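You operate a simulated robot arm through the tools that you are given. There is no shell and no other tool.

You are at the controls of a simulated two-armed robot. One attempt, no reset.

TASK
Unstrap mould 58, zero its counter and test it 3 times.
Fine: yellow strap knob loose, strap swung fully open; one press of the zero key, then the test button, so that it shows 3; leave the other fittings alone.

Only the result counts: the job must be done as asked and must still hold three seconds after the hand-in. Knocking over, shifting, dropping, spilling or breaking anything else fails it.

THE ROBOT
Two 7-joint arms with three-finger grippers on one trunk that stands fixed in place. Base frame: the origin is at the foot of the trunk, x ahead of it, y to its left, z up. Lengths are in mm, angles in degrees, forces in N, time in s.
The left shoulder is at [70, 165, 1138], the right one opposite. With the tool pointing down near the work surface each hand reaches from about 100 to 680 mm from the base axis, measured 20 degrees to its own side. Payload 3.91 kg a hand.
Tool frame (each hand has its own): the origin (TCP) lies between the finger pads and is the grasp point; the fingertips stand 30 mm ahead of it; z points along the fingers, y is the line along which they close. Largest opening 116 mm; the body of the gripper starts 73 mm behind the TCP.
Orientation is that of the tool frame in the base frame, as [roll, pitch, yaw] about the fixed x, y, z axes, in that order (R = Rz(yaw) Ry(pitch) Rx(roll)). With the fingers straight down and closing along the base's y, the tool's x points along the base's -x, its y along +y and its z along -z.

THE INTERFACE
- The arms move only by the tool move_arm. It takes "left_series", "right_series" or both (then of equal length, played together; a hand with none holds still); each is a list of rows, each an object (a shift or turn left out is 0, a gripper value left out holds the last) with "hand": the finger opening in mm, from 0 to 116; "travel": the shift along the tool's x, y, z in mm, a list of three; "rot": the turn, a rotation vector about the tool's x, y, z in degrees, a list of three. In form: [{"hand": hand, "travel": [x, y, z], "rot": [ax, ay, az]}, ...]. A call has 1 to 20 rows; each row shifts and turns the commanded pose from where the row before left it, along the tool's axes as they then stand. A row lasts 0.2 s, in which the tool goes at most 50 mm and 8.6 degrees; a call with a longer step from one row to the next is refused whole, and so is a gripper value outside its range. A pose out of reach is approached as far as the arm can. The call stops where the force on the tool passes 80 N (or 10 N more than at its start, if that is more) or the arm is blocked; 0.2 s more then pass. The fingers move at their own pace (about 153 mm/s each) and stop on an object; they squeeze with about 26 N. The grip force told is the motor's: it shows also when the fingers shut on nothing. Time passes only in rows, and 0.2 s behind the last, so rows that do not move let the fingers close. The reply holds the time, the measured pose of the TCP, the force on the tool along the base axes, the opening and the grip force, in the units named above and with some noise, with the torque about the TCP (base axes, N m) and any sound that the robot's microphone picked up, and new pictures: "views" is both (left out), scene, wrist or none (wrist: the cameras of the hands that moved).
- Cameras (640 x 400 px; columns grow to the right, rows downward): "scene" is now at [131.9, 22.6, 1446.7]; the picture's right is [0.28, -0.96, 0.00], its down [-0.62, -0.18, -0.76] and it looks along [0.73, 0.22, -0.65] (base axes); focal length 341 px, centre (320, 200). "left" rides on the left gripper at [75, 17, -88] in its tool frame; the picture's right is [-0.22, 0.97, 0.00], its down [-0.70, -0.16, -0.70] and it looks along [-0.68, -0.16, 0.71] (tool axes); focal length 247 px, centre (320, 200). "right" rides on the right gripper at [52, 56, -88] in its tool frame; the picture's right is [-0.73, 0.68, 0.00], its down [-0.49, -0.52, -0.70] and it looks along [-0.48, -0.51, 0.71] (tool axes); focal length 247 px, centre (320, 200).
- raise_lower(by): slides the trunk up (or, below 0, down) by that many mm; the arms and the scene camera ride with it, the base frame stays. It gives what a move gives, with no picture.
- pan_tilt(pan, tilt): turns the head with the scene camera to pan (to the left, within 86 degrees either way) and tilt (down, from -29 to 69), counted from straight ahead of the robot. It gives what a move gives, and a new picture of the scene camera.
- pixel_to_xyz(camera, pixels): for up to 12 pixels [column, row] of the newest picture of that camera ("zoom" is the newest enlarged one), the place [x, y, z] in the base frame of the surface seen there, good to about 2 mm. The clock stands still meanwhile.
- enlarge(camera, box): a new picture of the part [left, top, right, bottom] of that camera's present view, enlarged. The clock stands still meanwhile.
- job_done(): hands the job in; it is judged then, once.

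Unless the task says otherwise, let go and move clear before handing in.

The tools are called as name(argument=value, ...) on one line, values as JSON. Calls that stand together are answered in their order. move_arm: Moves the arms, as the interface text tells. Its arguments: {"type":"object","properties":{"left_series":{"type":"array"},"right_series":{"type":"array"},"views":{"type":"string","enum":["both","scene","wrist","none"]}},"required":[]} The other tools are called the same way: raise_lower (by) slides the trunk up or down; pan_tilt (pan, tilt) turns the head that bears the scene camera; pixel_to_xyz (camera, pixels) gives the place of the surface under pixels of a picture; enlarge (camera, box) takes an enlarged picture of a part of a camera's view; job_done () hands the job in.

At the start:

```text
time_s: 0.0
left_position: [563.6, 385.4, 1088.5]
left_ee_rot: [180.0, 0.0, 179.9]
left_contact_force: [0.2, 0.2, 0.3]
left_moment: [-0.02, 0.03, 0.0]
left_gripper_width: 115.8
left_grasp_force: 0.1
right_position: [589.7, -51.2, 1045.6]
right_ee_rot: [-179.9, 0.1, 180.0]
right_contact_force: [-0.3, 0.8, 0.2]
right_moment: [0.0, 0.02, 0.0]
right_gripper_width: 116.0
right_grasp_force: 0.2
trunk travel left (down, up): [-675.0, 165.0]
head pan, tilt: [16.5, 40.5]
```

scene: 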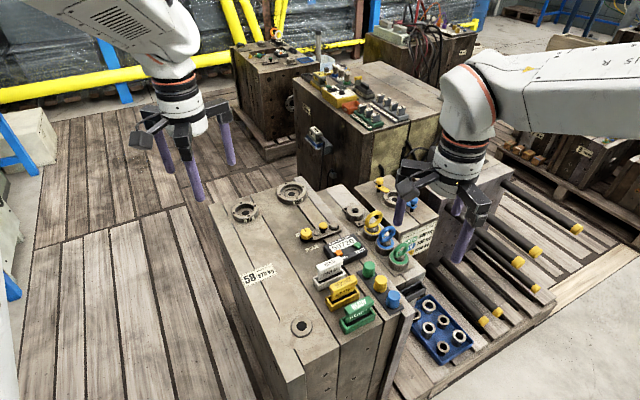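
right: 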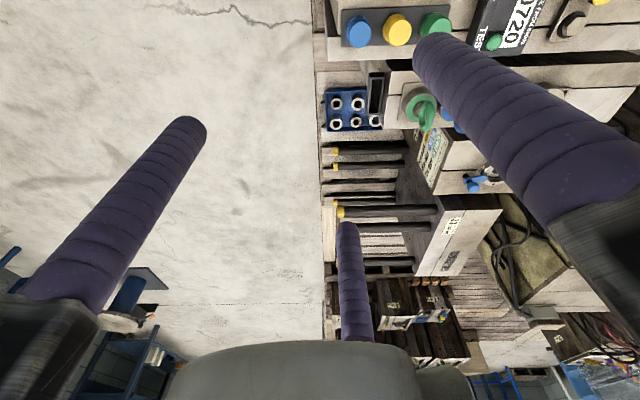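
left: 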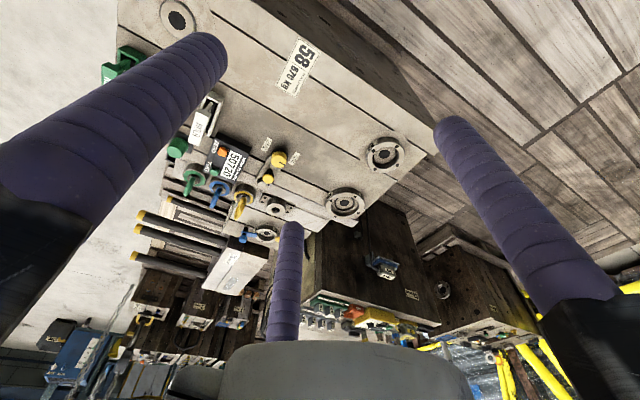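

The scene shows mould 58 (label near pixel (258,274)), with a counter near (350,245) and knobs around (310,228), (380,285). I'll enlarge that part to read the fittings before moving.

enlarge(camera="scene", box=[220, 160, 460, 340])

enlarge(camera="left", box=[100, 0, 420, 240])

```text
2.22 times, centred on (340, 250) of scene
```

zoom: 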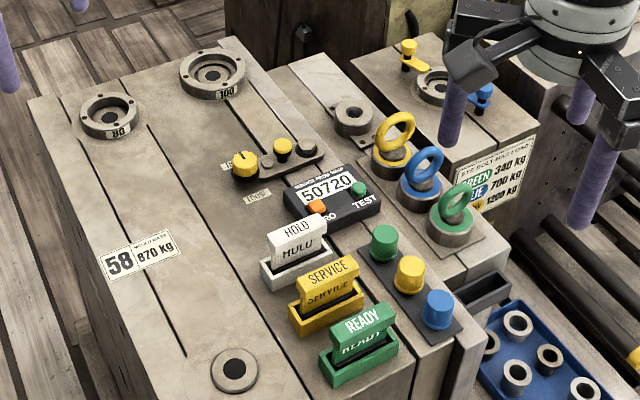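

```text
1.67 times, centred on (260, 120) of left
```

zoom: 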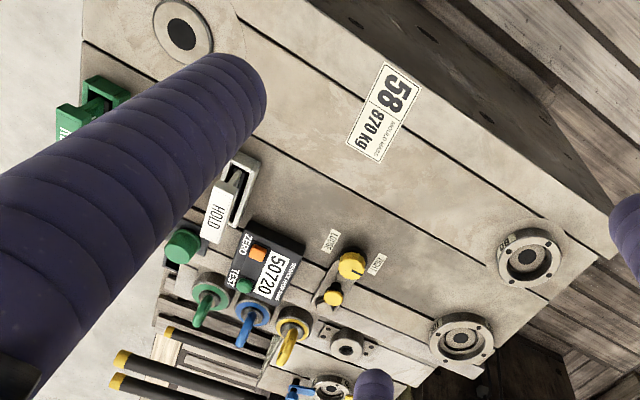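

The strap seems to be the grey bar at zoom (285,160) with a big yellow knob and a small yellow one. I'll zoom in tightly on it and on the counter.

enlarge(camera="scene", box=[290, 205, 370, 255])

enlarge(camera="left", box=[200, 110, 320, 185])

```text
8.00 times, centred on (330, 230) of scene
```

zoom: 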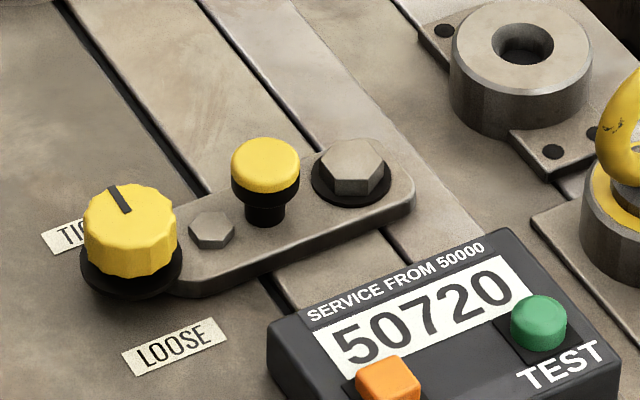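

```text
5.33 times, centred on (260, 148) of left
```

zoom: 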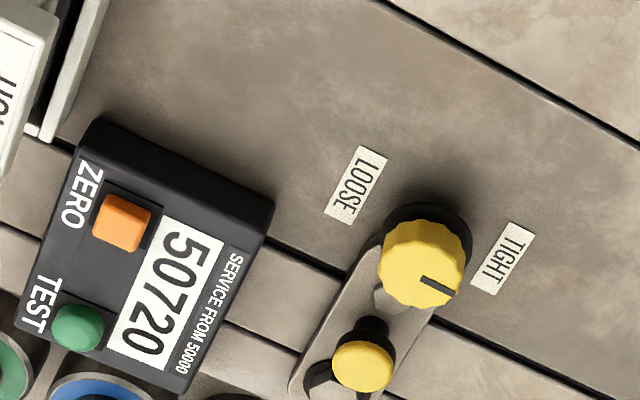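

The knob's mark points to TIGHT, LOOSE is the other label; the strap pivots probably about the large hex bolt, with a small yellow pull knob. I'll measure the positions.

enlarge(camera="scene", box=[290, 205, 370, 255])

pixel_to_xyz(camera="zoom", pixels=[[128, 215], [119, 200], [130, 300], [62, 238], [175, 345], [265, 165], [210, 220], [352, 160], [385, 385], [540, 312], [265, 222], [240, 350]])

pixel_to_xyz(camera="scene", pixels=[[258, 274], [292, 193], [244, 211], [302, 326], [354, 213], [374, 222], [386, 237], [400, 256], [330, 270], [343, 292], [368, 268], [380, 284]])

```text
8.00 times, centred on (330, 230) of scene
```

zoom: 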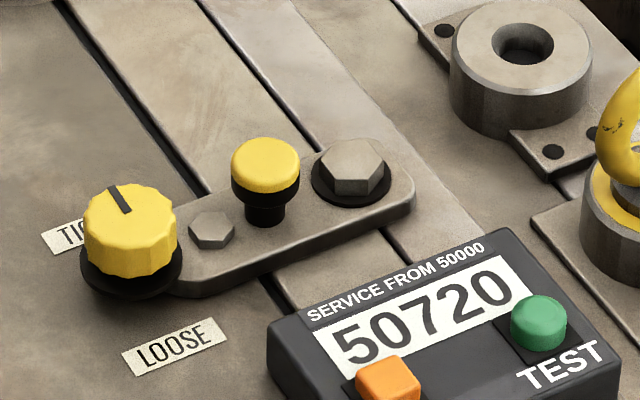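

```text
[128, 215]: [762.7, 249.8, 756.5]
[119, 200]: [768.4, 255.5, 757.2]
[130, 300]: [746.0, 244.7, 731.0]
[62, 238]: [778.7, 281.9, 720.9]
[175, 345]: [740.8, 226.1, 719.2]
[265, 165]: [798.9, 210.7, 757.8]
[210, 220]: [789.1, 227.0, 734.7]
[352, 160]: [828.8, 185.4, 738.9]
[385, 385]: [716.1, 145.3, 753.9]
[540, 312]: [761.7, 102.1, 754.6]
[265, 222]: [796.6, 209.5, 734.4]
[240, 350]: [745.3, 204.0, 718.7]
```

```text
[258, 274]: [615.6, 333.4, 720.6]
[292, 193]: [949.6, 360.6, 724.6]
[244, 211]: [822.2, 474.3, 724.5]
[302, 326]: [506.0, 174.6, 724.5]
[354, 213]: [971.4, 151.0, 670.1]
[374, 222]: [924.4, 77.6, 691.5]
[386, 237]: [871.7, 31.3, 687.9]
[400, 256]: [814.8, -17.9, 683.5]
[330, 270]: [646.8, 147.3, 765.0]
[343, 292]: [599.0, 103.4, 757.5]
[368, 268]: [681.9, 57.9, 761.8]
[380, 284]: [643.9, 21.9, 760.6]
```

I'll measure the knob, its pointer and the labels more exactly from the left wrist camera.

enlarge(camera="left", box=[250, 130, 314, 170])

enlarge(camera="left", box=[200, 110, 320, 185])

pixel_to_xyz(camera="zoom", pixels=[[355, 185], [503, 258], [424, 280], [455, 293], [418, 268], [385, 275], [460, 265], [422, 210], [362, 365], [335, 365], [122, 222], [77, 326]])

```text
10.00 times, centred on (282, 150) of left
```

zoom: 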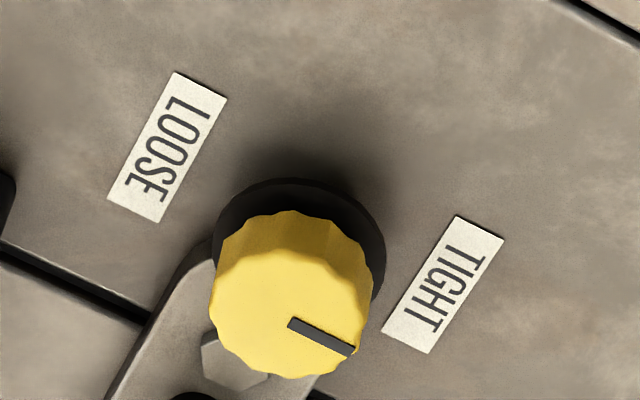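

```text
5.33 times, centred on (260, 148) of left
```

zoom: 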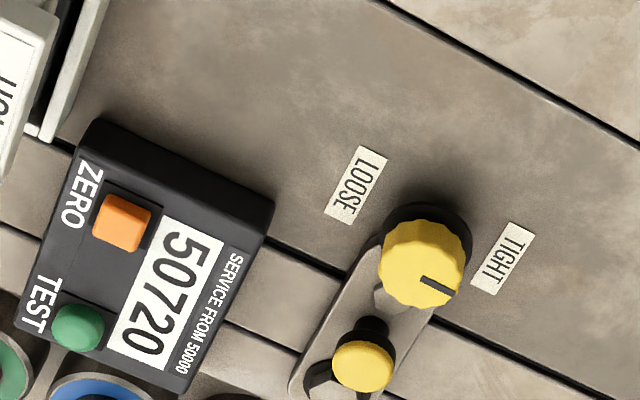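

```text
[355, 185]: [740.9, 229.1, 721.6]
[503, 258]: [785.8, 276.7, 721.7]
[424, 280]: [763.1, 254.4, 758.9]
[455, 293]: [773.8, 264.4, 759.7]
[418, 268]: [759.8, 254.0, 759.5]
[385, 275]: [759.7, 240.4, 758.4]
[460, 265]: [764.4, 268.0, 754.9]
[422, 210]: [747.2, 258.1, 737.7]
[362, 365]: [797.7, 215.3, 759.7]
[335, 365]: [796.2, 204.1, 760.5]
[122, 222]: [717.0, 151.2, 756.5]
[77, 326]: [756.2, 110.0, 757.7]
```

The knob is centred near (763,253,758), its mark points to TIGHT (786,277), with LOOSE exactly opposite at (741,229). Now I move the right arm aside and bring the left hand above the knob at a safe height to test reach.

move_arm(left_series=[{"travel": [-28, -18, 27]}, {"travel": [-28, -18, 27]}, {"travel": [-28, -18, 27]}, {"travel": [-28, -18, 27]}, {"travel": [-28, -18, 27]}, {"travel": [-28, -18, 27]}, {"travel": [-28, -18, 27]}], right_series=[{"travel": [25, -25, 0]}, {"travel": [25, -25, 0]}, {"travel": [25, -25, 0]}, {"travel": [25, -25, 0]}, {"travel": [25, -25, 0]}, {"travel": [25, -25, 0]}, {"travel": [0, 0, 0]}])

```text
time_s: 1.6
left_position: [762.2, 260.3, 897.8]
left_ee_rot: [-180.0, -0.2, -180.0]
left_contact_force: [-0.5, 0.8, 0.9]
left_moment: [0.02, 0.03, -0.01]
left_gripper_width: 115.7
left_grasp_force: 0.1
right_position: [442.1, -200.7, 1044.3]
right_ee_rot: [179.9, -0.3, -179.9]
right_contact_force: [1.2, 0.2, -0.7]
right_moment: [-0.02, 0.05, -0.01]
right_gripper_width: 116.1
right_grasp_force: 0.1
trunk travel left (down, up): [-675.0, 165.0]
head pan, tilt: [16.5, 40.5]
```

scene: 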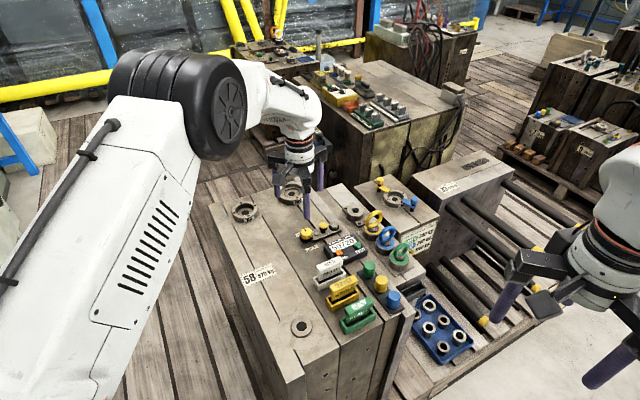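
right: 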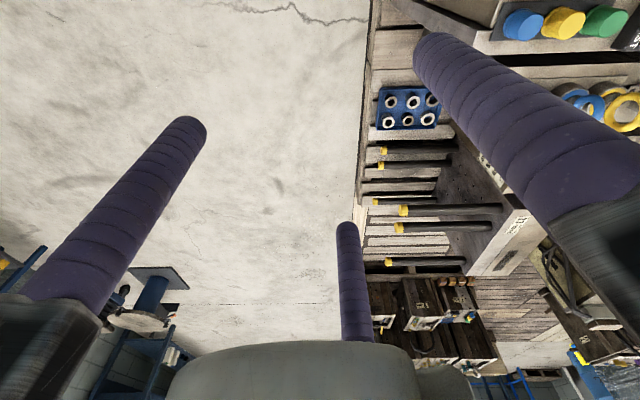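
left: 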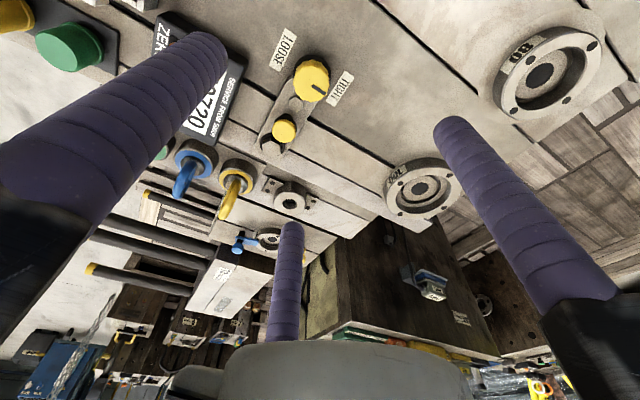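

The left hand reached (762,260,898) without trouble, and its picture shows three purple finger shapes at tips (205,45), (455,125), (290,230). I'll measure where these fingers really are before getting close to the knob.

pixel_to_xyz(camera="left", pixels=[[208, 45], [455, 130], [290, 232], [120, 120], [520, 220], [285, 310], [311, 80], [284, 130], [430, 350], [30, 250], [600, 310], [317, 88]])

enlarge(camera="scene", box=[240, 110, 400, 260])

enlarge(camera="left", box=[240, 30, 400, 150])

```text
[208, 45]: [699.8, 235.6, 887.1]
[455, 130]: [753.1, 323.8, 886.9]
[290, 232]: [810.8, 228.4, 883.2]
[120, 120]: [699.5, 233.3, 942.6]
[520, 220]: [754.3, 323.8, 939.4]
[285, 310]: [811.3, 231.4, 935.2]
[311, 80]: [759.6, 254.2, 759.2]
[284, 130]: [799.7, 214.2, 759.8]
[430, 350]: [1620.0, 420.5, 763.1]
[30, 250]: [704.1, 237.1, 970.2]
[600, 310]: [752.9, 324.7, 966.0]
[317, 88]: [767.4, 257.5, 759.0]
```

```text
2.67 times, centred on (320, 185) of scene
```

zoom: 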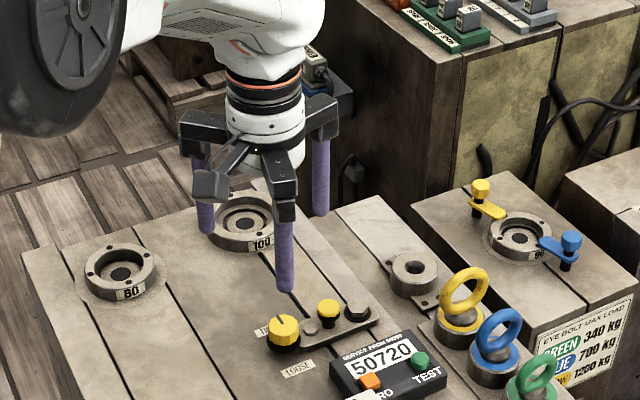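

```text
3.33 times, centred on (320, 90) of left
```

zoom: 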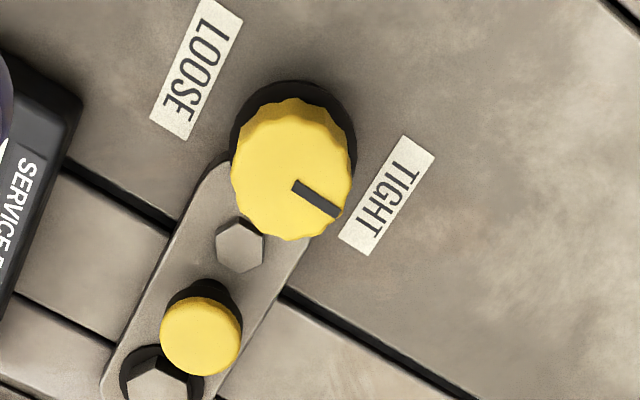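

The gripper visibly has three fingers around the TCP, roughly 120° apart, so I'll treat it as a centring grip. I'll measure the knob's exact centre and diameter and the buttons' heights from this closer view.

enlarge(camera="left", box=[264, 50, 344, 100])

pixel_to_xyz(camera="left", pixels=[[311.6, 84.6], [295, 84], [328, 84], [311, 70], [311, 101], [313, 58], [324, 99], [300, 72], [292, 103], [277, 115], [284, 131], [318, 108]])

```text
8.00 times, centred on (304, 75) of left
```

zoom: 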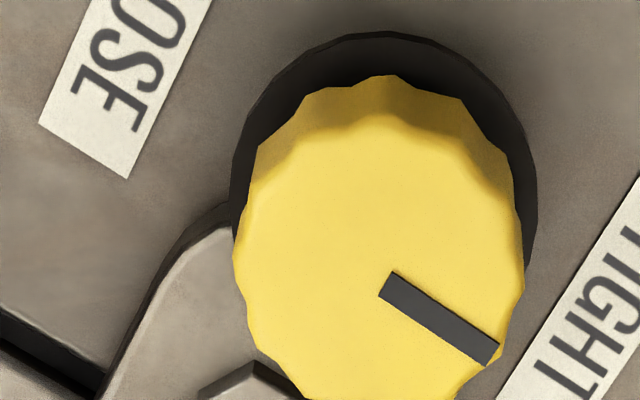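

```text
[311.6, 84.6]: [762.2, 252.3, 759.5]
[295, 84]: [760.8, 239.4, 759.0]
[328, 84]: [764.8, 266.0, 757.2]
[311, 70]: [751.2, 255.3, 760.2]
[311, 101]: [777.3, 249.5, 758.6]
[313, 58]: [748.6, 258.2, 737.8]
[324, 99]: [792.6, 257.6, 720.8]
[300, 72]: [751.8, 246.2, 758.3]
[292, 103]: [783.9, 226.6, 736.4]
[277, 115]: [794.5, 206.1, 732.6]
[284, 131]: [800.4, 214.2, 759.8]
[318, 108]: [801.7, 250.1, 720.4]
```

The knob is centred at about (763.5,252.7), roughly 29 mm wide, top at z≈759, with its flange below z 738. I'll centre over it and pre-turn the wrist clockwise by 90° so that I have a full 180° of counter-clockwise turning available.

move_arm(left_series=[{"hand": 60, "travel": [-1.3, -7.6, 0], "rot": [0, 0, 8.5]}, {"rot": [0, 0, 8.5]}, {"rot": [0, 0, 8.5]}, {"rot": [0, 0, 8.5]}, {"rot": [0, 0, 8.5]}, {"rot": [0, 0, 8.5]}, {"rot": [0, 0, 8.5]}, {"rot": [0, 0, 8.5]}, {"rot": [0, 0, 8.5]}, {"rot": [0, 0, 8.5]}, {"rot": [0, 0, 5]}, {"rot": [0, 0, 0]}])

```text
time_s: 4.2
left_position: [762.3, 251.4, 900.0]
left_ee_rot: [179.9, -0.1, 89.9]
left_contact_force: [0.1, -0.3, -0.6]
left_moment: [0.0, -0.02, 0.0]
left_gripper_width: 59.7
left_grasp_force: 0.0
right_position: [439.2, -201.1, 1044.9]
right_ee_rot: [180.0, 0.0, -179.9]
right_contact_force: [0.6, 0.8, 0.6]
right_moment: [0.0, 0.0, 0.0]
right_gripper_width: 116.1
right_grasp_force: 0.1
trunk travel left (down, up): [-675.0, 165.0]
head pan, tilt: [16.5, 40.5]
```

scene: 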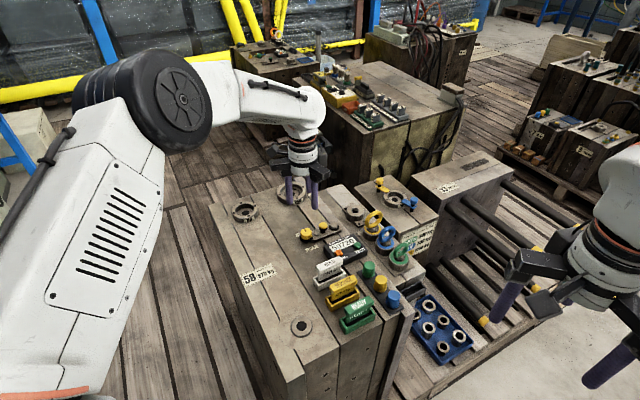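
left: 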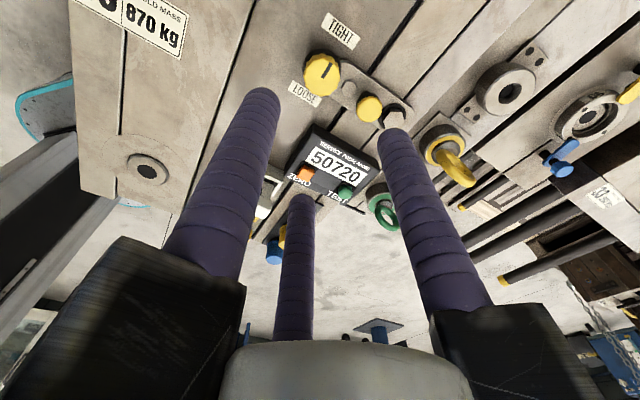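

The wrist turned fully to yaw 90; in the left picture the knob is at (322,74), the handle at (369,107), the hex pivot at (397,118). I'll look closer at the strap from this side.

enlarge(camera="left", box=[280, 0, 440, 140])

pixel_to_xyz(camera="left", pixels=[[322, 74], [306, 74], [338, 76], [322, 58], [322, 90], [369, 107], [358, 106], [380, 108], [398, 119], [305, 174], [345, 193], [345, 88]])

```text
2.86 times, centred on (360, 70) of left
```

zoom: 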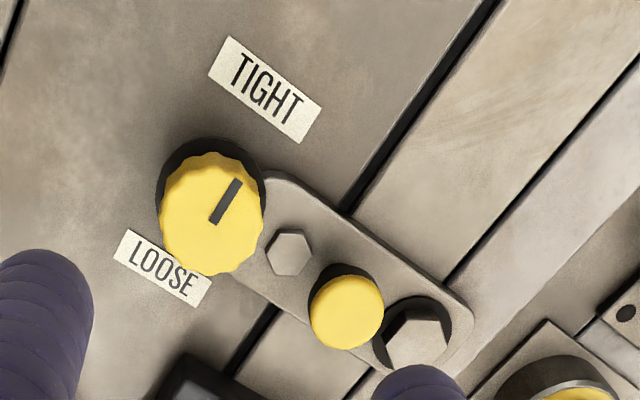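

```text
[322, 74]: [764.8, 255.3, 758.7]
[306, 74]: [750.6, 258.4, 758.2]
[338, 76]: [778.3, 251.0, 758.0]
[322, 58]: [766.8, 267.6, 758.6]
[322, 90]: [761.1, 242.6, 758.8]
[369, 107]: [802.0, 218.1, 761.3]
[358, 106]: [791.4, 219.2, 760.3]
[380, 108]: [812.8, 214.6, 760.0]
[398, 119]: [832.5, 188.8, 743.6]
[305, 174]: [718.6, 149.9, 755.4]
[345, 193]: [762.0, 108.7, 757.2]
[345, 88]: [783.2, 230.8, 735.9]
```

The knob's centre comes out at (764,253.7). I'll centre on it and lower the open fingers around it to tip height about 742, just above the flange and strap.

move_arm(left_series=[{"hand": 60, "travel": [2.3, 1.7, 30]}, {"travel": [0, 0, 40]}, {"travel": [0, 0, 30]}, {"travel": [0, 0, 15]}, {"travel": [0, 0, 13]}, {"travel": [0, 0, 0]}])

```text
time_s: 5.6
left_position: [761.9, 254.6, 770.1]
left_ee_rot: [-179.9, 0.1, 90.1]
left_contact_force: [-0.1, -0.3, -0.8]
left_moment: [0.0, 0.01, 0.04]
left_gripper_width: 60.0
left_grasp_force: 0.0
right_position: [437.9, -200.8, 1045.4]
right_ee_rot: [180.0, 0.0, 180.0]
right_contact_force: [-0.2, 0.2, -0.3]
right_moment: [0.01, 0.0, 0.05]
right_gripper_width: 116.1
right_grasp_force: 0.0
trunk travel left (down, up): [-675.0, 165.0]
head pan, tilt: [16.5, 40.5]
```

scene: 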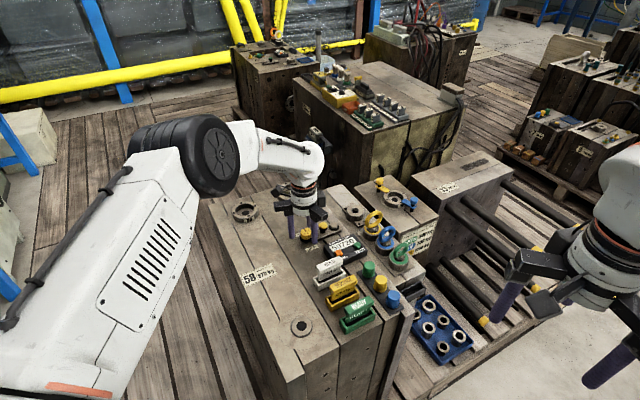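
left: 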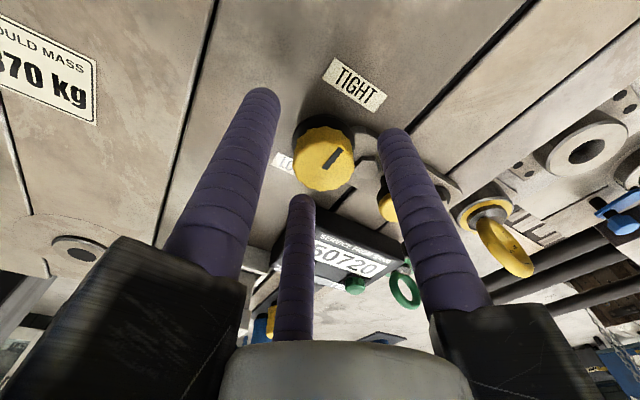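

The fingers surround the knob at (322,160) with no contact so far. I close the grip on it.

move_arm(left_series=[{"hand": 20}, {"hand": 20}, {"hand": 20}])

```text
time_s: 6.4
left_position: [764.6, 252.2, 771.2]
left_ee_rot: [180.0, 0.2, 90.0]
left_contact_force: [6.9, -7.2, -0.9]
left_moment: [-0.78, -0.6, 0.01]
left_gripper_width: 30.3
left_grasp_force: 45.2
right_position: [439.4, -201.8, 1045.5]
right_ee_rot: [180.0, -0.1, -180.0]
right_contact_force: [-0.6, 0.4, 0.3]
right_moment: [0.0, -0.02, 0.02]
right_gripper_width: 116.3
right_grasp_force: 0.2
trunk travel left (down, up): [-675.0, 165.0]
head pan, tilt: [16.5, 40.5]
```

scene: 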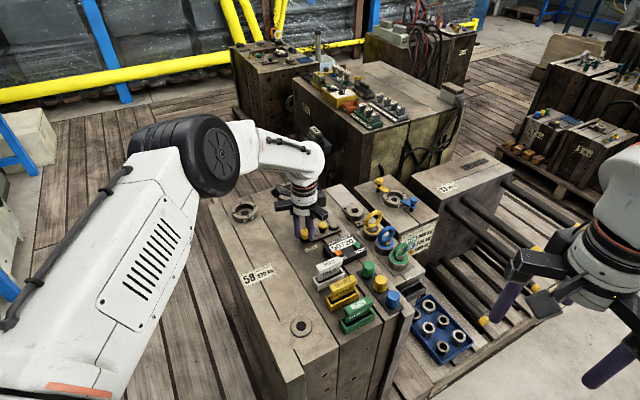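
left: 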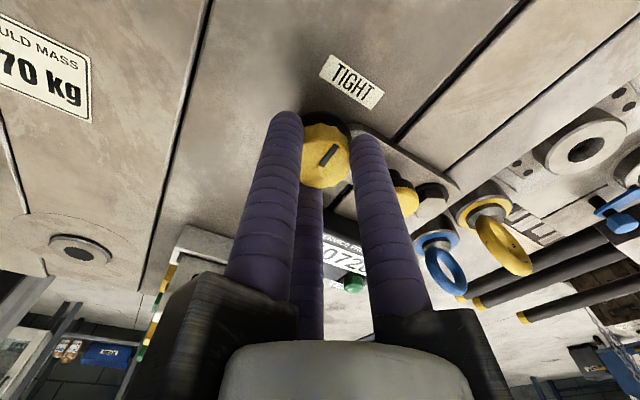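

The grip closed on the knob at 30.3 mm. I now turn counter-clockwise (seen from above) a little and watch the torque.

move_arm(left_series=[{"rot": [0, 0, -5]}, {"rot": [0, 0, -5]}, {"rot": [0, 0, -5]}, {"rot": [0, 0, -5]}])

```text
time_s: 7.4
left_position: [763.2, 251.9, 772.3]
left_ee_rot: [-180.0, 0.0, 109.9]
left_contact_force: [6.7, -13.4, 1.2]
left_moment: [-0.42, 0.3, -0.01]
left_gripper_width: 30.0
left_grasp_force: 45.1
right_position: [439.7, -201.9, 1044.0]
right_ee_rot: [179.9, 0.0, 180.0]
right_contact_force: [0.0, 0.2, 0.3]
right_moment: [0.01, -0.01, 0.01]
right_gripper_width: 116.1
right_grasp_force: 0.1
trunk travel left (down, up): [-675.0, 165.0]
head pan, tilt: [16.5, 40.5]
```

scene: 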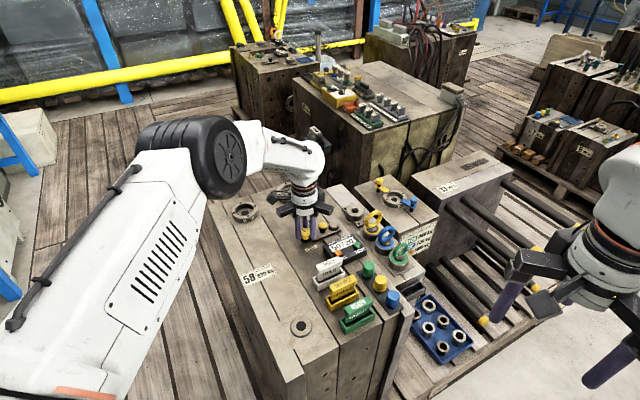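
left: 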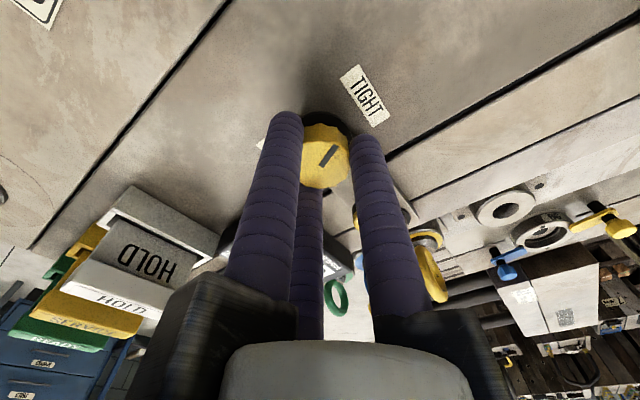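

The pointer at (327,155) stayed put relative to the fingers while TIGHT moved in the picture, so the knob is turning freely with the hand. I continue counter-clockwise, nudging 1–2 mm to reduce the side load.

move_arm(left_series=[{"travel": [-1.7, 0.4, 0], "rot": [0, 0, -8]}, {"rot": [0, 0, -8]}, {"rot": [0, 0, -8]}, {"rot": [0, 0, -8]}, {"rot": [0, 0, -8]}, {"rot": [0, 0, -8]}, {"rot": [0, 0, -8]}, {"rot": [0, 0, -8]}])

```text
time_s: 9.2
left_position: [764.1, 251.2, 771.4]
left_ee_rot: [180.0, 0.0, 174.1]
left_contact_force: [-5.0, -12.8, -1.3]
left_moment: [-0.36, 0.12, -0.04]
left_gripper_width: 30.4
left_grasp_force: 45.4
right_position: [438.7, -202.2, 1045.4]
right_ee_rot: [179.8, 0.0, 180.0]
right_contact_force: [-0.8, -0.9, -0.1]
right_moment: [-0.02, 0.01, 0.01]
right_gripper_width: 116.0
right_grasp_force: 0.1
trunk travel left (down, up): [-675.0, 165.0]
head pan, tilt: [16.5, 40.5]
```

scene: 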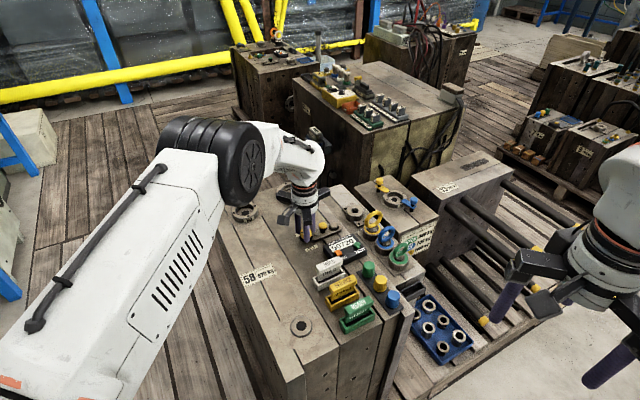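
left: 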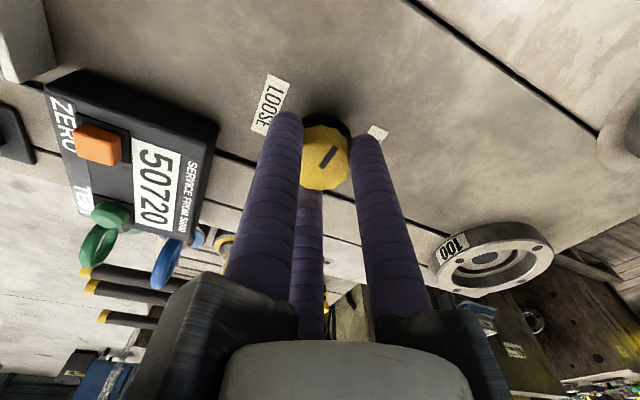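

The knob has followed through 84° with negligible torque. I continue the turn counter-clockwise toward LOOSE (label at (270,105)).

move_arm(left_series=[{"rot": [0, 0, -8]}, {"rot": [0, 0, -8]}, {"rot": [0, 0, -8]}, {"rot": [0, 0, -8]}, {"rot": [0, 0, -8]}, {"rot": [0, 0, -8]}, {"rot": [0, 0, -8]}, {"rot": [0, 0, -8]}])

```text
time_s: 11.0
left_position: [763.3, 251.7, 772.9]
left_ee_rot: [-180.0, 0.0, -121.9]
left_contact_force: [-4.9, -10.0, -6.9]
left_moment: [-0.3, 0.14, 0.0]
left_gripper_width: 30.5
left_grasp_force: 45.0
right_position: [438.6, -202.0, 1045.8]
right_ee_rot: [-179.9, 0.0, 179.9]
right_contact_force: [0.3, -0.6, 0.2]
right_moment: [0.03, 0.0, 0.02]
right_gripper_width: 115.9
right_grasp_force: 0.1
trunk travel left (down, up): [-675.0, 165.0]
head pan, tilt: [16.5, 40.5]
```

scene: 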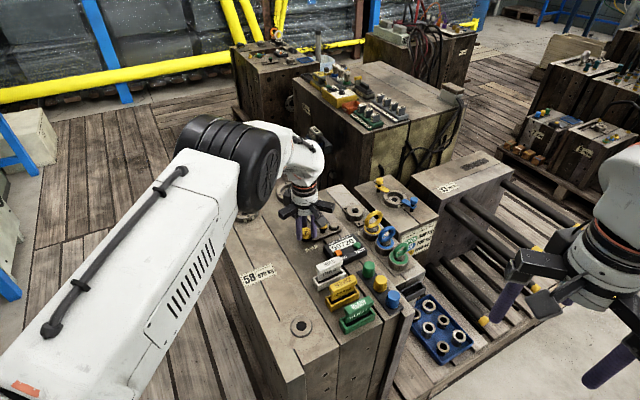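
left: 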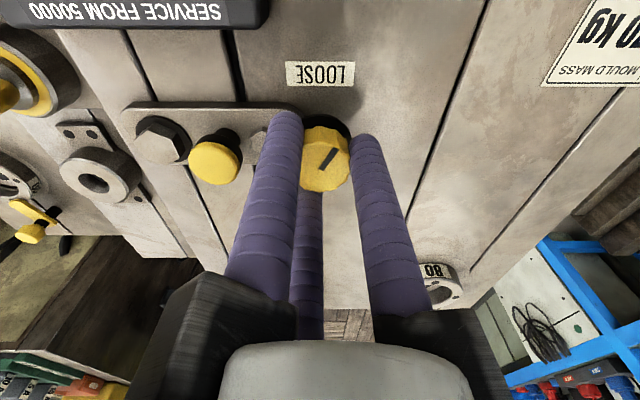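

Still following: 148° done, LOOSE is at (320,73) just ahead. I turn the remaining 32° and watch for a stop.

move_arm(left_series=[{"rot": [0, 0, -8]}, {"rot": [0, 0, -8]}, {"rot": [0, 0, -8]}, {"rot": [0, 0, -8]}, {"rot": [0, 0, 0]}])

enlarge(camera="left", box=[180, 40, 420, 220])

```text
time_s: 12.2
left_position: [763.6, 251.0, 772.7]
left_ee_rot: [180.0, 0.0, -89.8]
left_contact_force: [-5.2, -9.9, -4.1]
left_moment: [-0.39, 0.43, 0.0]
left_gripper_width: 30.3
left_grasp_force: 45.3
right_position: [439.2, -201.6, 1046.1]
right_ee_rot: [180.0, 0.1, -180.0]
right_contact_force: [-0.3, 0.1, -0.9]
right_moment: [-0.01, -0.02, 0.02]
right_gripper_width: 116.0
right_grasp_force: 0.1
trunk travel left (down, up): [-675.0, 165.0]
head pan, tilt: [16.5, 40.5]
```

scene: 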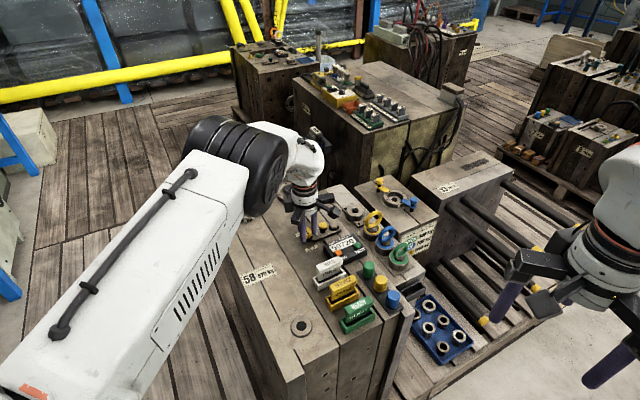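
left: 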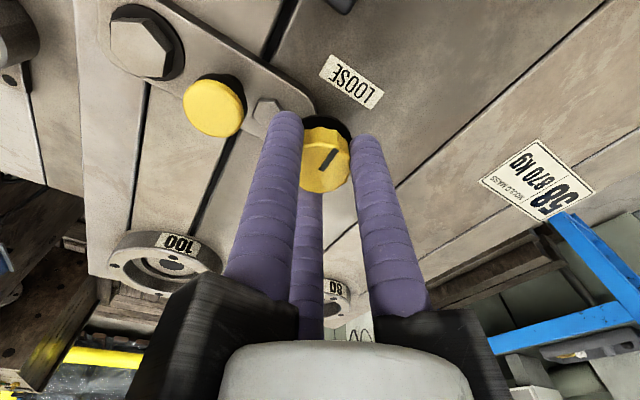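

```text
2.22 times, centred on (300, 130) of left
```

zoom: 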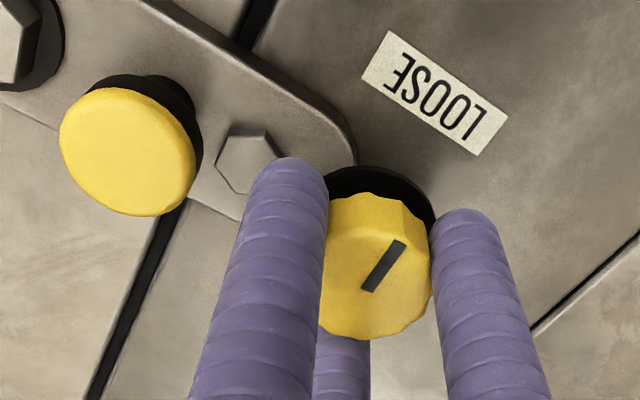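

The pointer in the zoom now aims at LOOSE (180° turned), with no torque build-up. I release with a small opening, since the handle is near, and lift to check.

move_arm(left_series=[{"hand": 41}, {"hand": 41}, {"travel": [0, 0, -15]}, {"travel": [0, 0, -30]}, {"travel": [0, 0, -40]}, {"travel": [0, 0, 0]}])

enlarge(camera="left", box=[180, 0, 420, 180])

pixel_to_xyz(camera="zoom", pixels=[[320, 200], [330, 180], [340, 160]])

```text
time_s: 13.6
left_position: [764.1, 253.8, 856.2]
left_ee_rot: [-179.9, 0.1, -90.0]
left_contact_force: [-0.3, -0.2, -0.1]
left_moment: [-0.02, 0.0, 0.02]
left_gripper_width: 41.0
left_grasp_force: 0.1
right_position: [439.7, -201.2, 1046.0]
right_ee_rot: [-179.9, 0.1, 180.0]
right_contact_force: [0.8, 0.0, 0.6]
right_moment: [-0.03, 0.02, 0.02]
right_gripper_width: 116.1
right_grasp_force: 0.1
trunk travel left (down, up): [-675.0, 165.0]
head pan, tilt: [16.5, 40.5]
```

scene: 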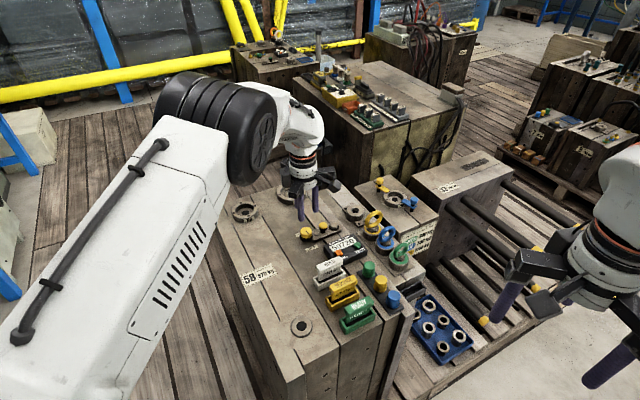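
left: 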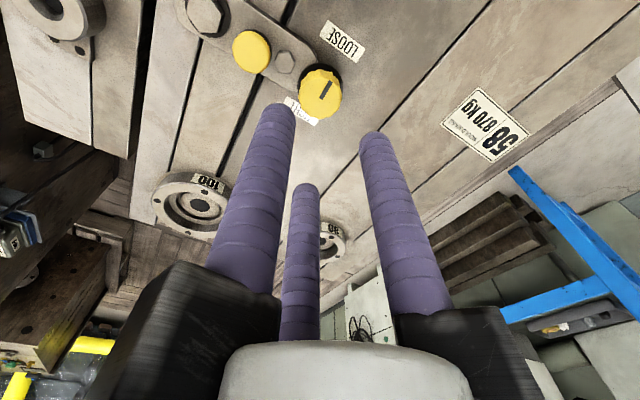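

```text
2.22 times, centred on (300, 90) of left
```

zoom: 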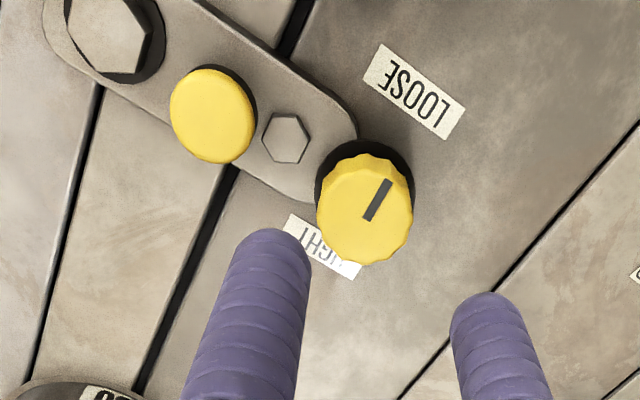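

```text
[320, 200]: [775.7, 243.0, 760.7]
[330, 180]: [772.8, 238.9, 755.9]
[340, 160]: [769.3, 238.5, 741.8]
```

The pointer in the zoom runs from (369,218) to (387,182). I'll measure its direction against the labels.

pixel_to_xyz(camera="zoom", pixels=[[369, 218], [387, 183], [413, 92], [322, 245], [320, 205], [412, 205], [365, 260], [366, 165], [287, 138], [212, 115], [110, 35], [320, 140]])

enlarge(camera="left", box=[200, 0, 360, 120])

```text
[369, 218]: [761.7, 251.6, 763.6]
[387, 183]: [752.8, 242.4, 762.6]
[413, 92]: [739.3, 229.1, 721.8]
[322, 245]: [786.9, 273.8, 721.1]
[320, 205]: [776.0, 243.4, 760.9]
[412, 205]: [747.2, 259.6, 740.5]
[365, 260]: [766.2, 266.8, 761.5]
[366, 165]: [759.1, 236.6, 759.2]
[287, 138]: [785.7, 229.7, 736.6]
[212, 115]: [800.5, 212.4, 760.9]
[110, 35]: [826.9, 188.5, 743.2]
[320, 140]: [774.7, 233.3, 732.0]
```

```text
3.33 times, centred on (280, 60) of left
```

zoom: 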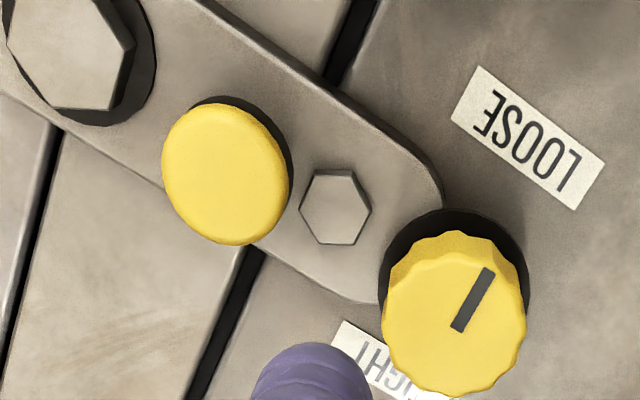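

The pointer reads 226°, exactly on LOOSE, and the knob seems to have risen about 3 mm. Next I test whether the hand reaches the place where the handle will be with the strap open, near (857,215), staying above everything.

move_arm(left_series=[{"travel": [13, -31, 0]}, {"travel": [13, -31, 0]}, {"travel": [13, -31, 0]}, {"travel": [0, 0, 30]}, {"travel": [0, 0, 30]}, {"travel": [0, 0, 0]}])

```text
time_s: 15.0
left_position: [824.0, 233.4, 799.6]
left_ee_rot: [-180.0, 0.1, -90.0]
left_contact_force: [-0.3, 0.1, -0.1]
left_moment: [0.0, -0.03, 0.03]
left_gripper_width: 41.0
left_grasp_force: 0.1
left hand out of reach, approached as far as the arm can: row 3, 4, 5
right_position: [438.2, -201.8, 1046.4]
right_ee_rot: [-179.9, 0.0, 180.0]
right_contact_force: [-1.4, 0.5, 0.3]
right_moment: [0.03, 0.0, 0.02]
right_gripper_width: 116.1
right_grasp_force: 0.2
trunk travel left (down, up): [-675.0, 165.0]
head pan, tilt: [16.5, 40.5]
```

scene: 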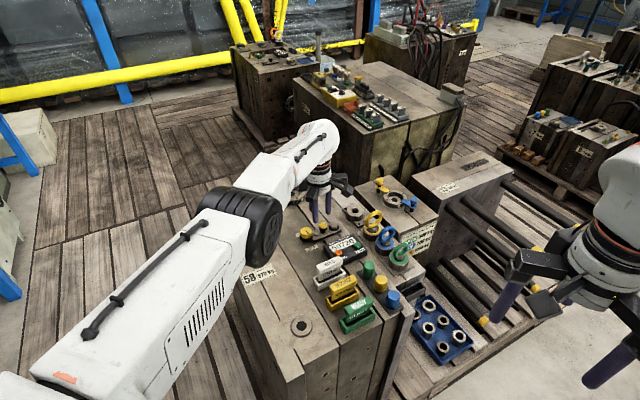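
left: 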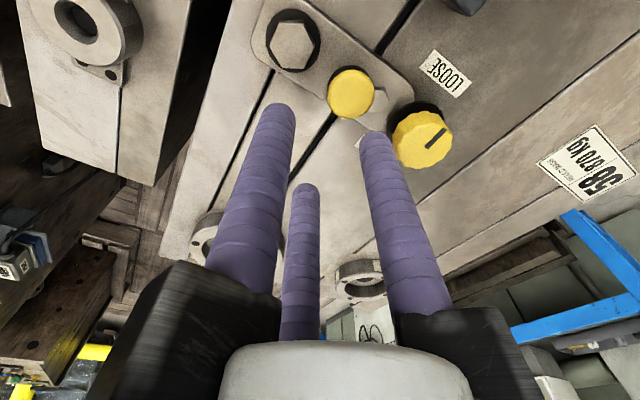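

The arm stops at (824,233) with the tool vertical, about 35 mm short. Tilting the fingers forward by ~20° should extend the reach; I'll lift a bit, tilt, and check.

move_arm(left_series=[{"travel": [0, 0, -20]}, {"rot": [7, 0, 0]}, {"rot": [7, 0, 0]}, {"rot": [7, 0, 0]}, {"rot": [0, 0, 0]}])

```text
time_s: 16.2
left_position: [823.9, 232.5, 817.7]
left_ee_rot: [-158.9, 0.0, -90.0]
left_contact_force: [-0.2, 0.2, -0.2]
left_moment: [0.0, 0.0, 0.02]
left_gripper_width: 41.1
left_grasp_force: 0.0
right_position: [438.6, -200.8, 1045.1]
right_ee_rot: [-179.9, 0.0, -179.9]
right_contact_force: [-0.3, 0.1, 0.1]
right_moment: [0.01, 0.01, -0.02]
right_gripper_width: 116.2
right_grasp_force: 0.1
trunk travel left (down, up): [-675.0, 165.0]
head pan, tilt: [16.5, 40.5]
```

scene: 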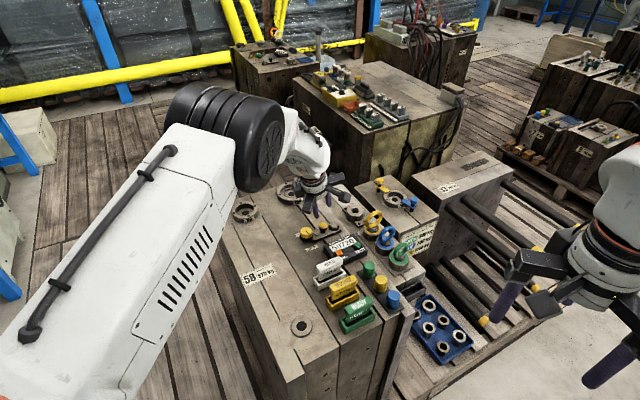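
left: 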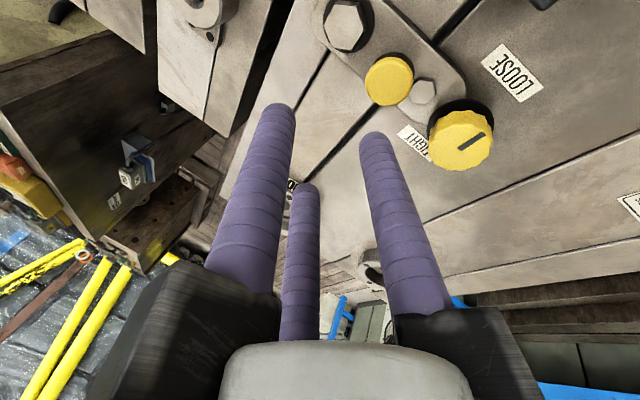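

The commanded pose is now tilted 21° forward. I test reach over to about (868,190,800), staying above the fittings.

move_arm(left_series=[{"travel": [21.5, -21, 8.1]}, {"travel": [21.5, -21, 8.1]}, {"travel": [0, 5.4, 14]}, {"travel": [0, 0, 0]}], views="wrist")

```text
time_s: 17.2
left_position: [868.6, 188.6, 802.1]
left_ee_rot: [-159.1, 0.0, -90.0]
left_contact_force: [0.4, -0.1, 0.3]
left_moment: [0.0, 0.04, 0.02]
left_gripper_width: 40.9
left_grasp_force: 0.1
right_position: [438.1, -200.6, 1046.2]
right_ee_rot: [180.0, 0.0, 180.0]
right_contact_force: [1.2, 0.7, -0.9]
right_moment: [-0.01, 0.0, 0.01]
right_gripper_width: 115.9
right_grasp_force: 0.1
trunk travel left (down, up): [-675.0, 165.0]
head pan, tilt: [16.5, 40.5]
```

left: 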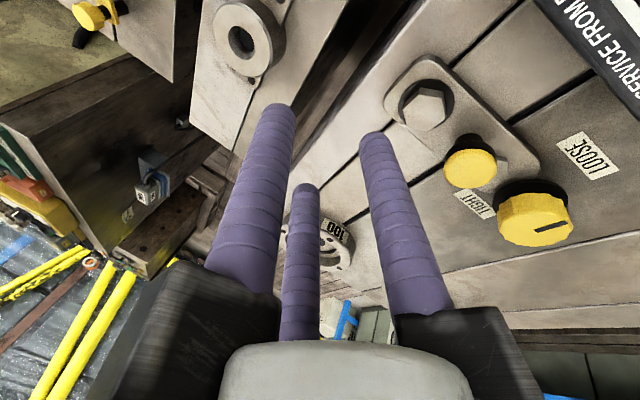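

Reach is fine with the tilt: (868.6,188.6,802) was met. I'll measure the pivot bolt (428,108) and handle (471,165) again from this view.

pixel_to_xyz(camera="left", pixels=[[428, 108], [440, 98], [416, 118], [471, 167], [446, 165], [496, 165], [471, 183], [472, 140], [505, 165], [420, 72], [540, 212], [535, 150]])

enlarge(camera="left", box=[370, 40, 610, 260])

```text
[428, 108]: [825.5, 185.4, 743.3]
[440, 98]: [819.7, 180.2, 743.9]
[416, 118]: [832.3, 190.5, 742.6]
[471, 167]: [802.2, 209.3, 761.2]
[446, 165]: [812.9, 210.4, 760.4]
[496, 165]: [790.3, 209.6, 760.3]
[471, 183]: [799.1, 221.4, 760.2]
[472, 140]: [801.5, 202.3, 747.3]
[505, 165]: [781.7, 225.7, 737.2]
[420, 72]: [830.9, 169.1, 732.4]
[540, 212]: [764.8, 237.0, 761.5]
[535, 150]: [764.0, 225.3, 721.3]
```

```text
1.82 times, centred on (490, 150) of left
```

zoom: 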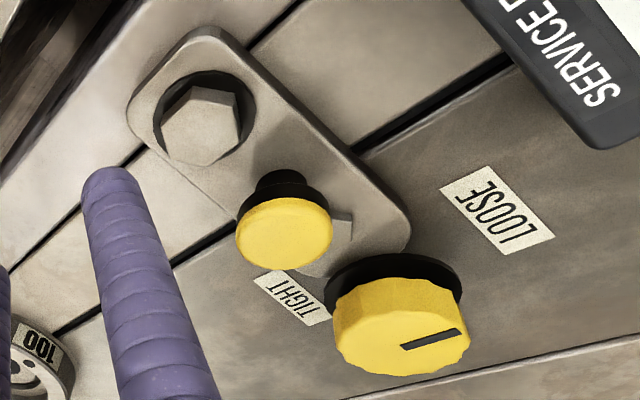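

The pivot is near (827.5,186.5) and the handle at (801,213), so the swing radius is about 37.5 mm. I'll bring the tilted fingers around the handle with 38 mm opening, tips staying above the strap.

move_arm(left_series=[{"hand": 38, "travel": [0, -10.8, -28]}, {"travel": [-12.2, 35.7, -13.8]}, {"travel": [-12.2, 35.7, -13.8]}, {"travel": [0, 7.2, 18.6]}, {"travel": [0, 0, 0]}], views="both")

enlarge(camera="left", box=[200, 40, 440, 240])

```text
time_s: 18.4
left_position: [789.6, 214.3, 814.4]
left_ee_rot: [-158.9, 0.0, -90.0]
left_contact_force: [0.2, -0.3, 0.7]
left_moment: [0.01, 0.0, -0.01]
left_gripper_width: 38.0
left_grasp_force: 0.0
right_position: [438.7, -201.2, 1046.5]
right_ee_rot: [-180.0, 0.0, -179.9]
right_contact_force: [-0.5, 1.1, 0.2]
right_moment: [-0.02, -0.03, -0.02]
right_gripper_width: 115.7
right_grasp_force: 0.2
trunk travel left (down, up): [-675.0, 165.0]
head pan, tilt: [16.5, 40.5]
```

scene: 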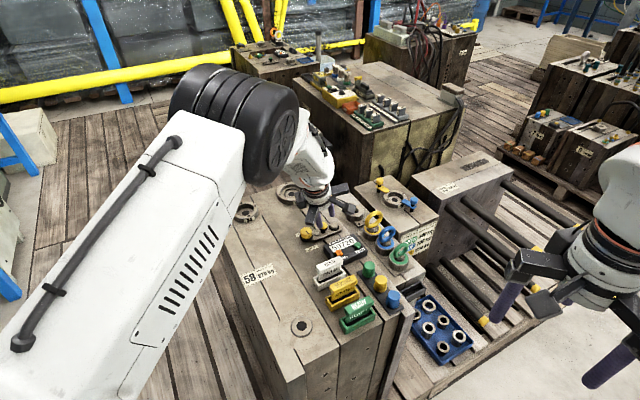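
left: 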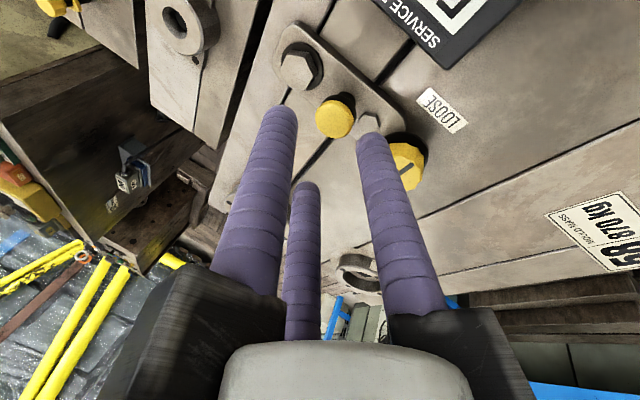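

```text
2.00 times, centred on (320, 140) of left
```

zoom: 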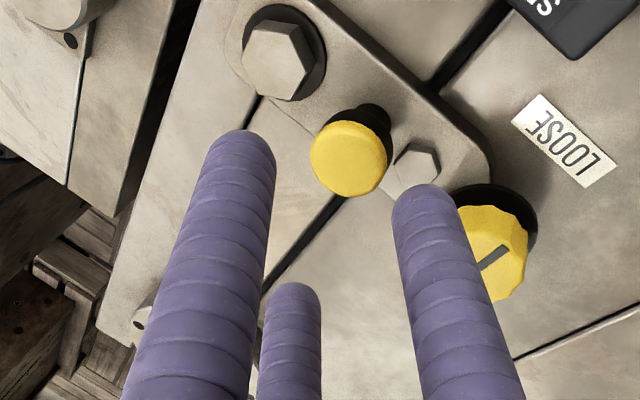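

The handle sits right between the fingertips in the zoom at (348,157). I descend to TCP z≈778.

move_arm(left_series=[{"hand": 38, "travel": [0.8, 5.0, 17.3]}, {"travel": [0, 6.5, 16.8]}, {"travel": [0, 0, 0]}], views="wrist")

enlarge(camera="left", box=[200, 40, 440, 240])

enlarge(camera="scene", box=[270, 180, 390, 270])

```text
time_s: 19.2
left_position: [791.8, 214.0, 778.3]
left_ee_rot: [-158.9, 0.0, -90.0]
left_contact_force: [0.4, 0.3, -0.6]
left_moment: [0.04, 0.0, 0.0]
left_gripper_width: 37.7
left_grasp_force: 0.1
right_position: [439.0, -200.6, 1046.8]
right_ee_rot: [179.9, 0.0, -179.9]
right_contact_force: [-0.4, -0.2, -0.1]
right_moment: [0.01, 0.0, -0.01]
right_gripper_width: 116.0
right_grasp_force: 0.0
trunk travel left (down, up): [-675.0, 165.0]
head pan, tilt: [16.5, 40.5]
```

left: 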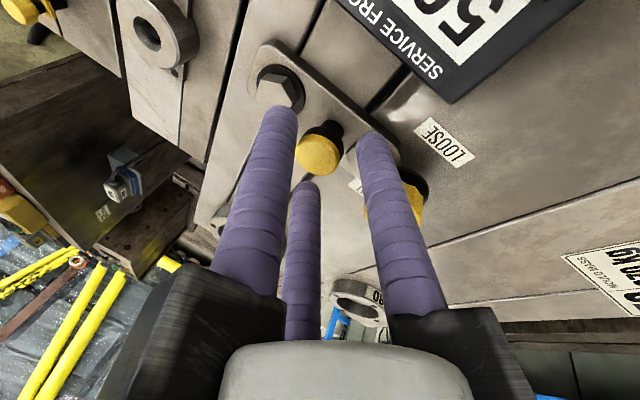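

```text
2.00 times, centred on (320, 140) of left
```

zoom: 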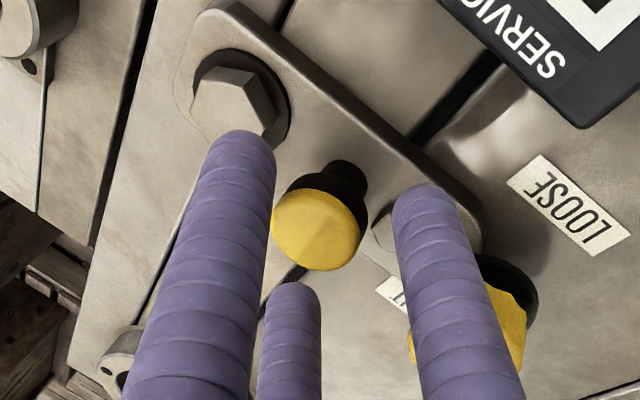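

```text
4.44 times, centred on (330, 225) of scene
```

zoom: 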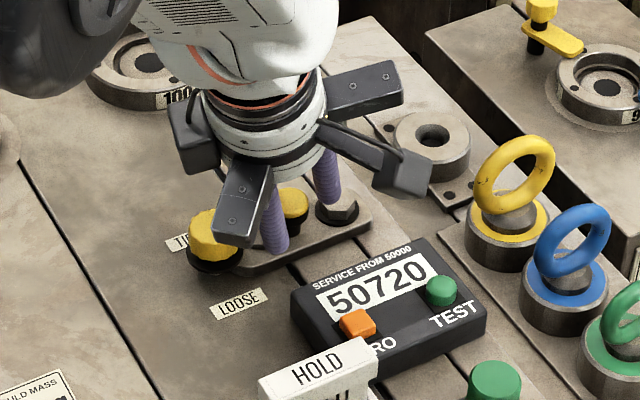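

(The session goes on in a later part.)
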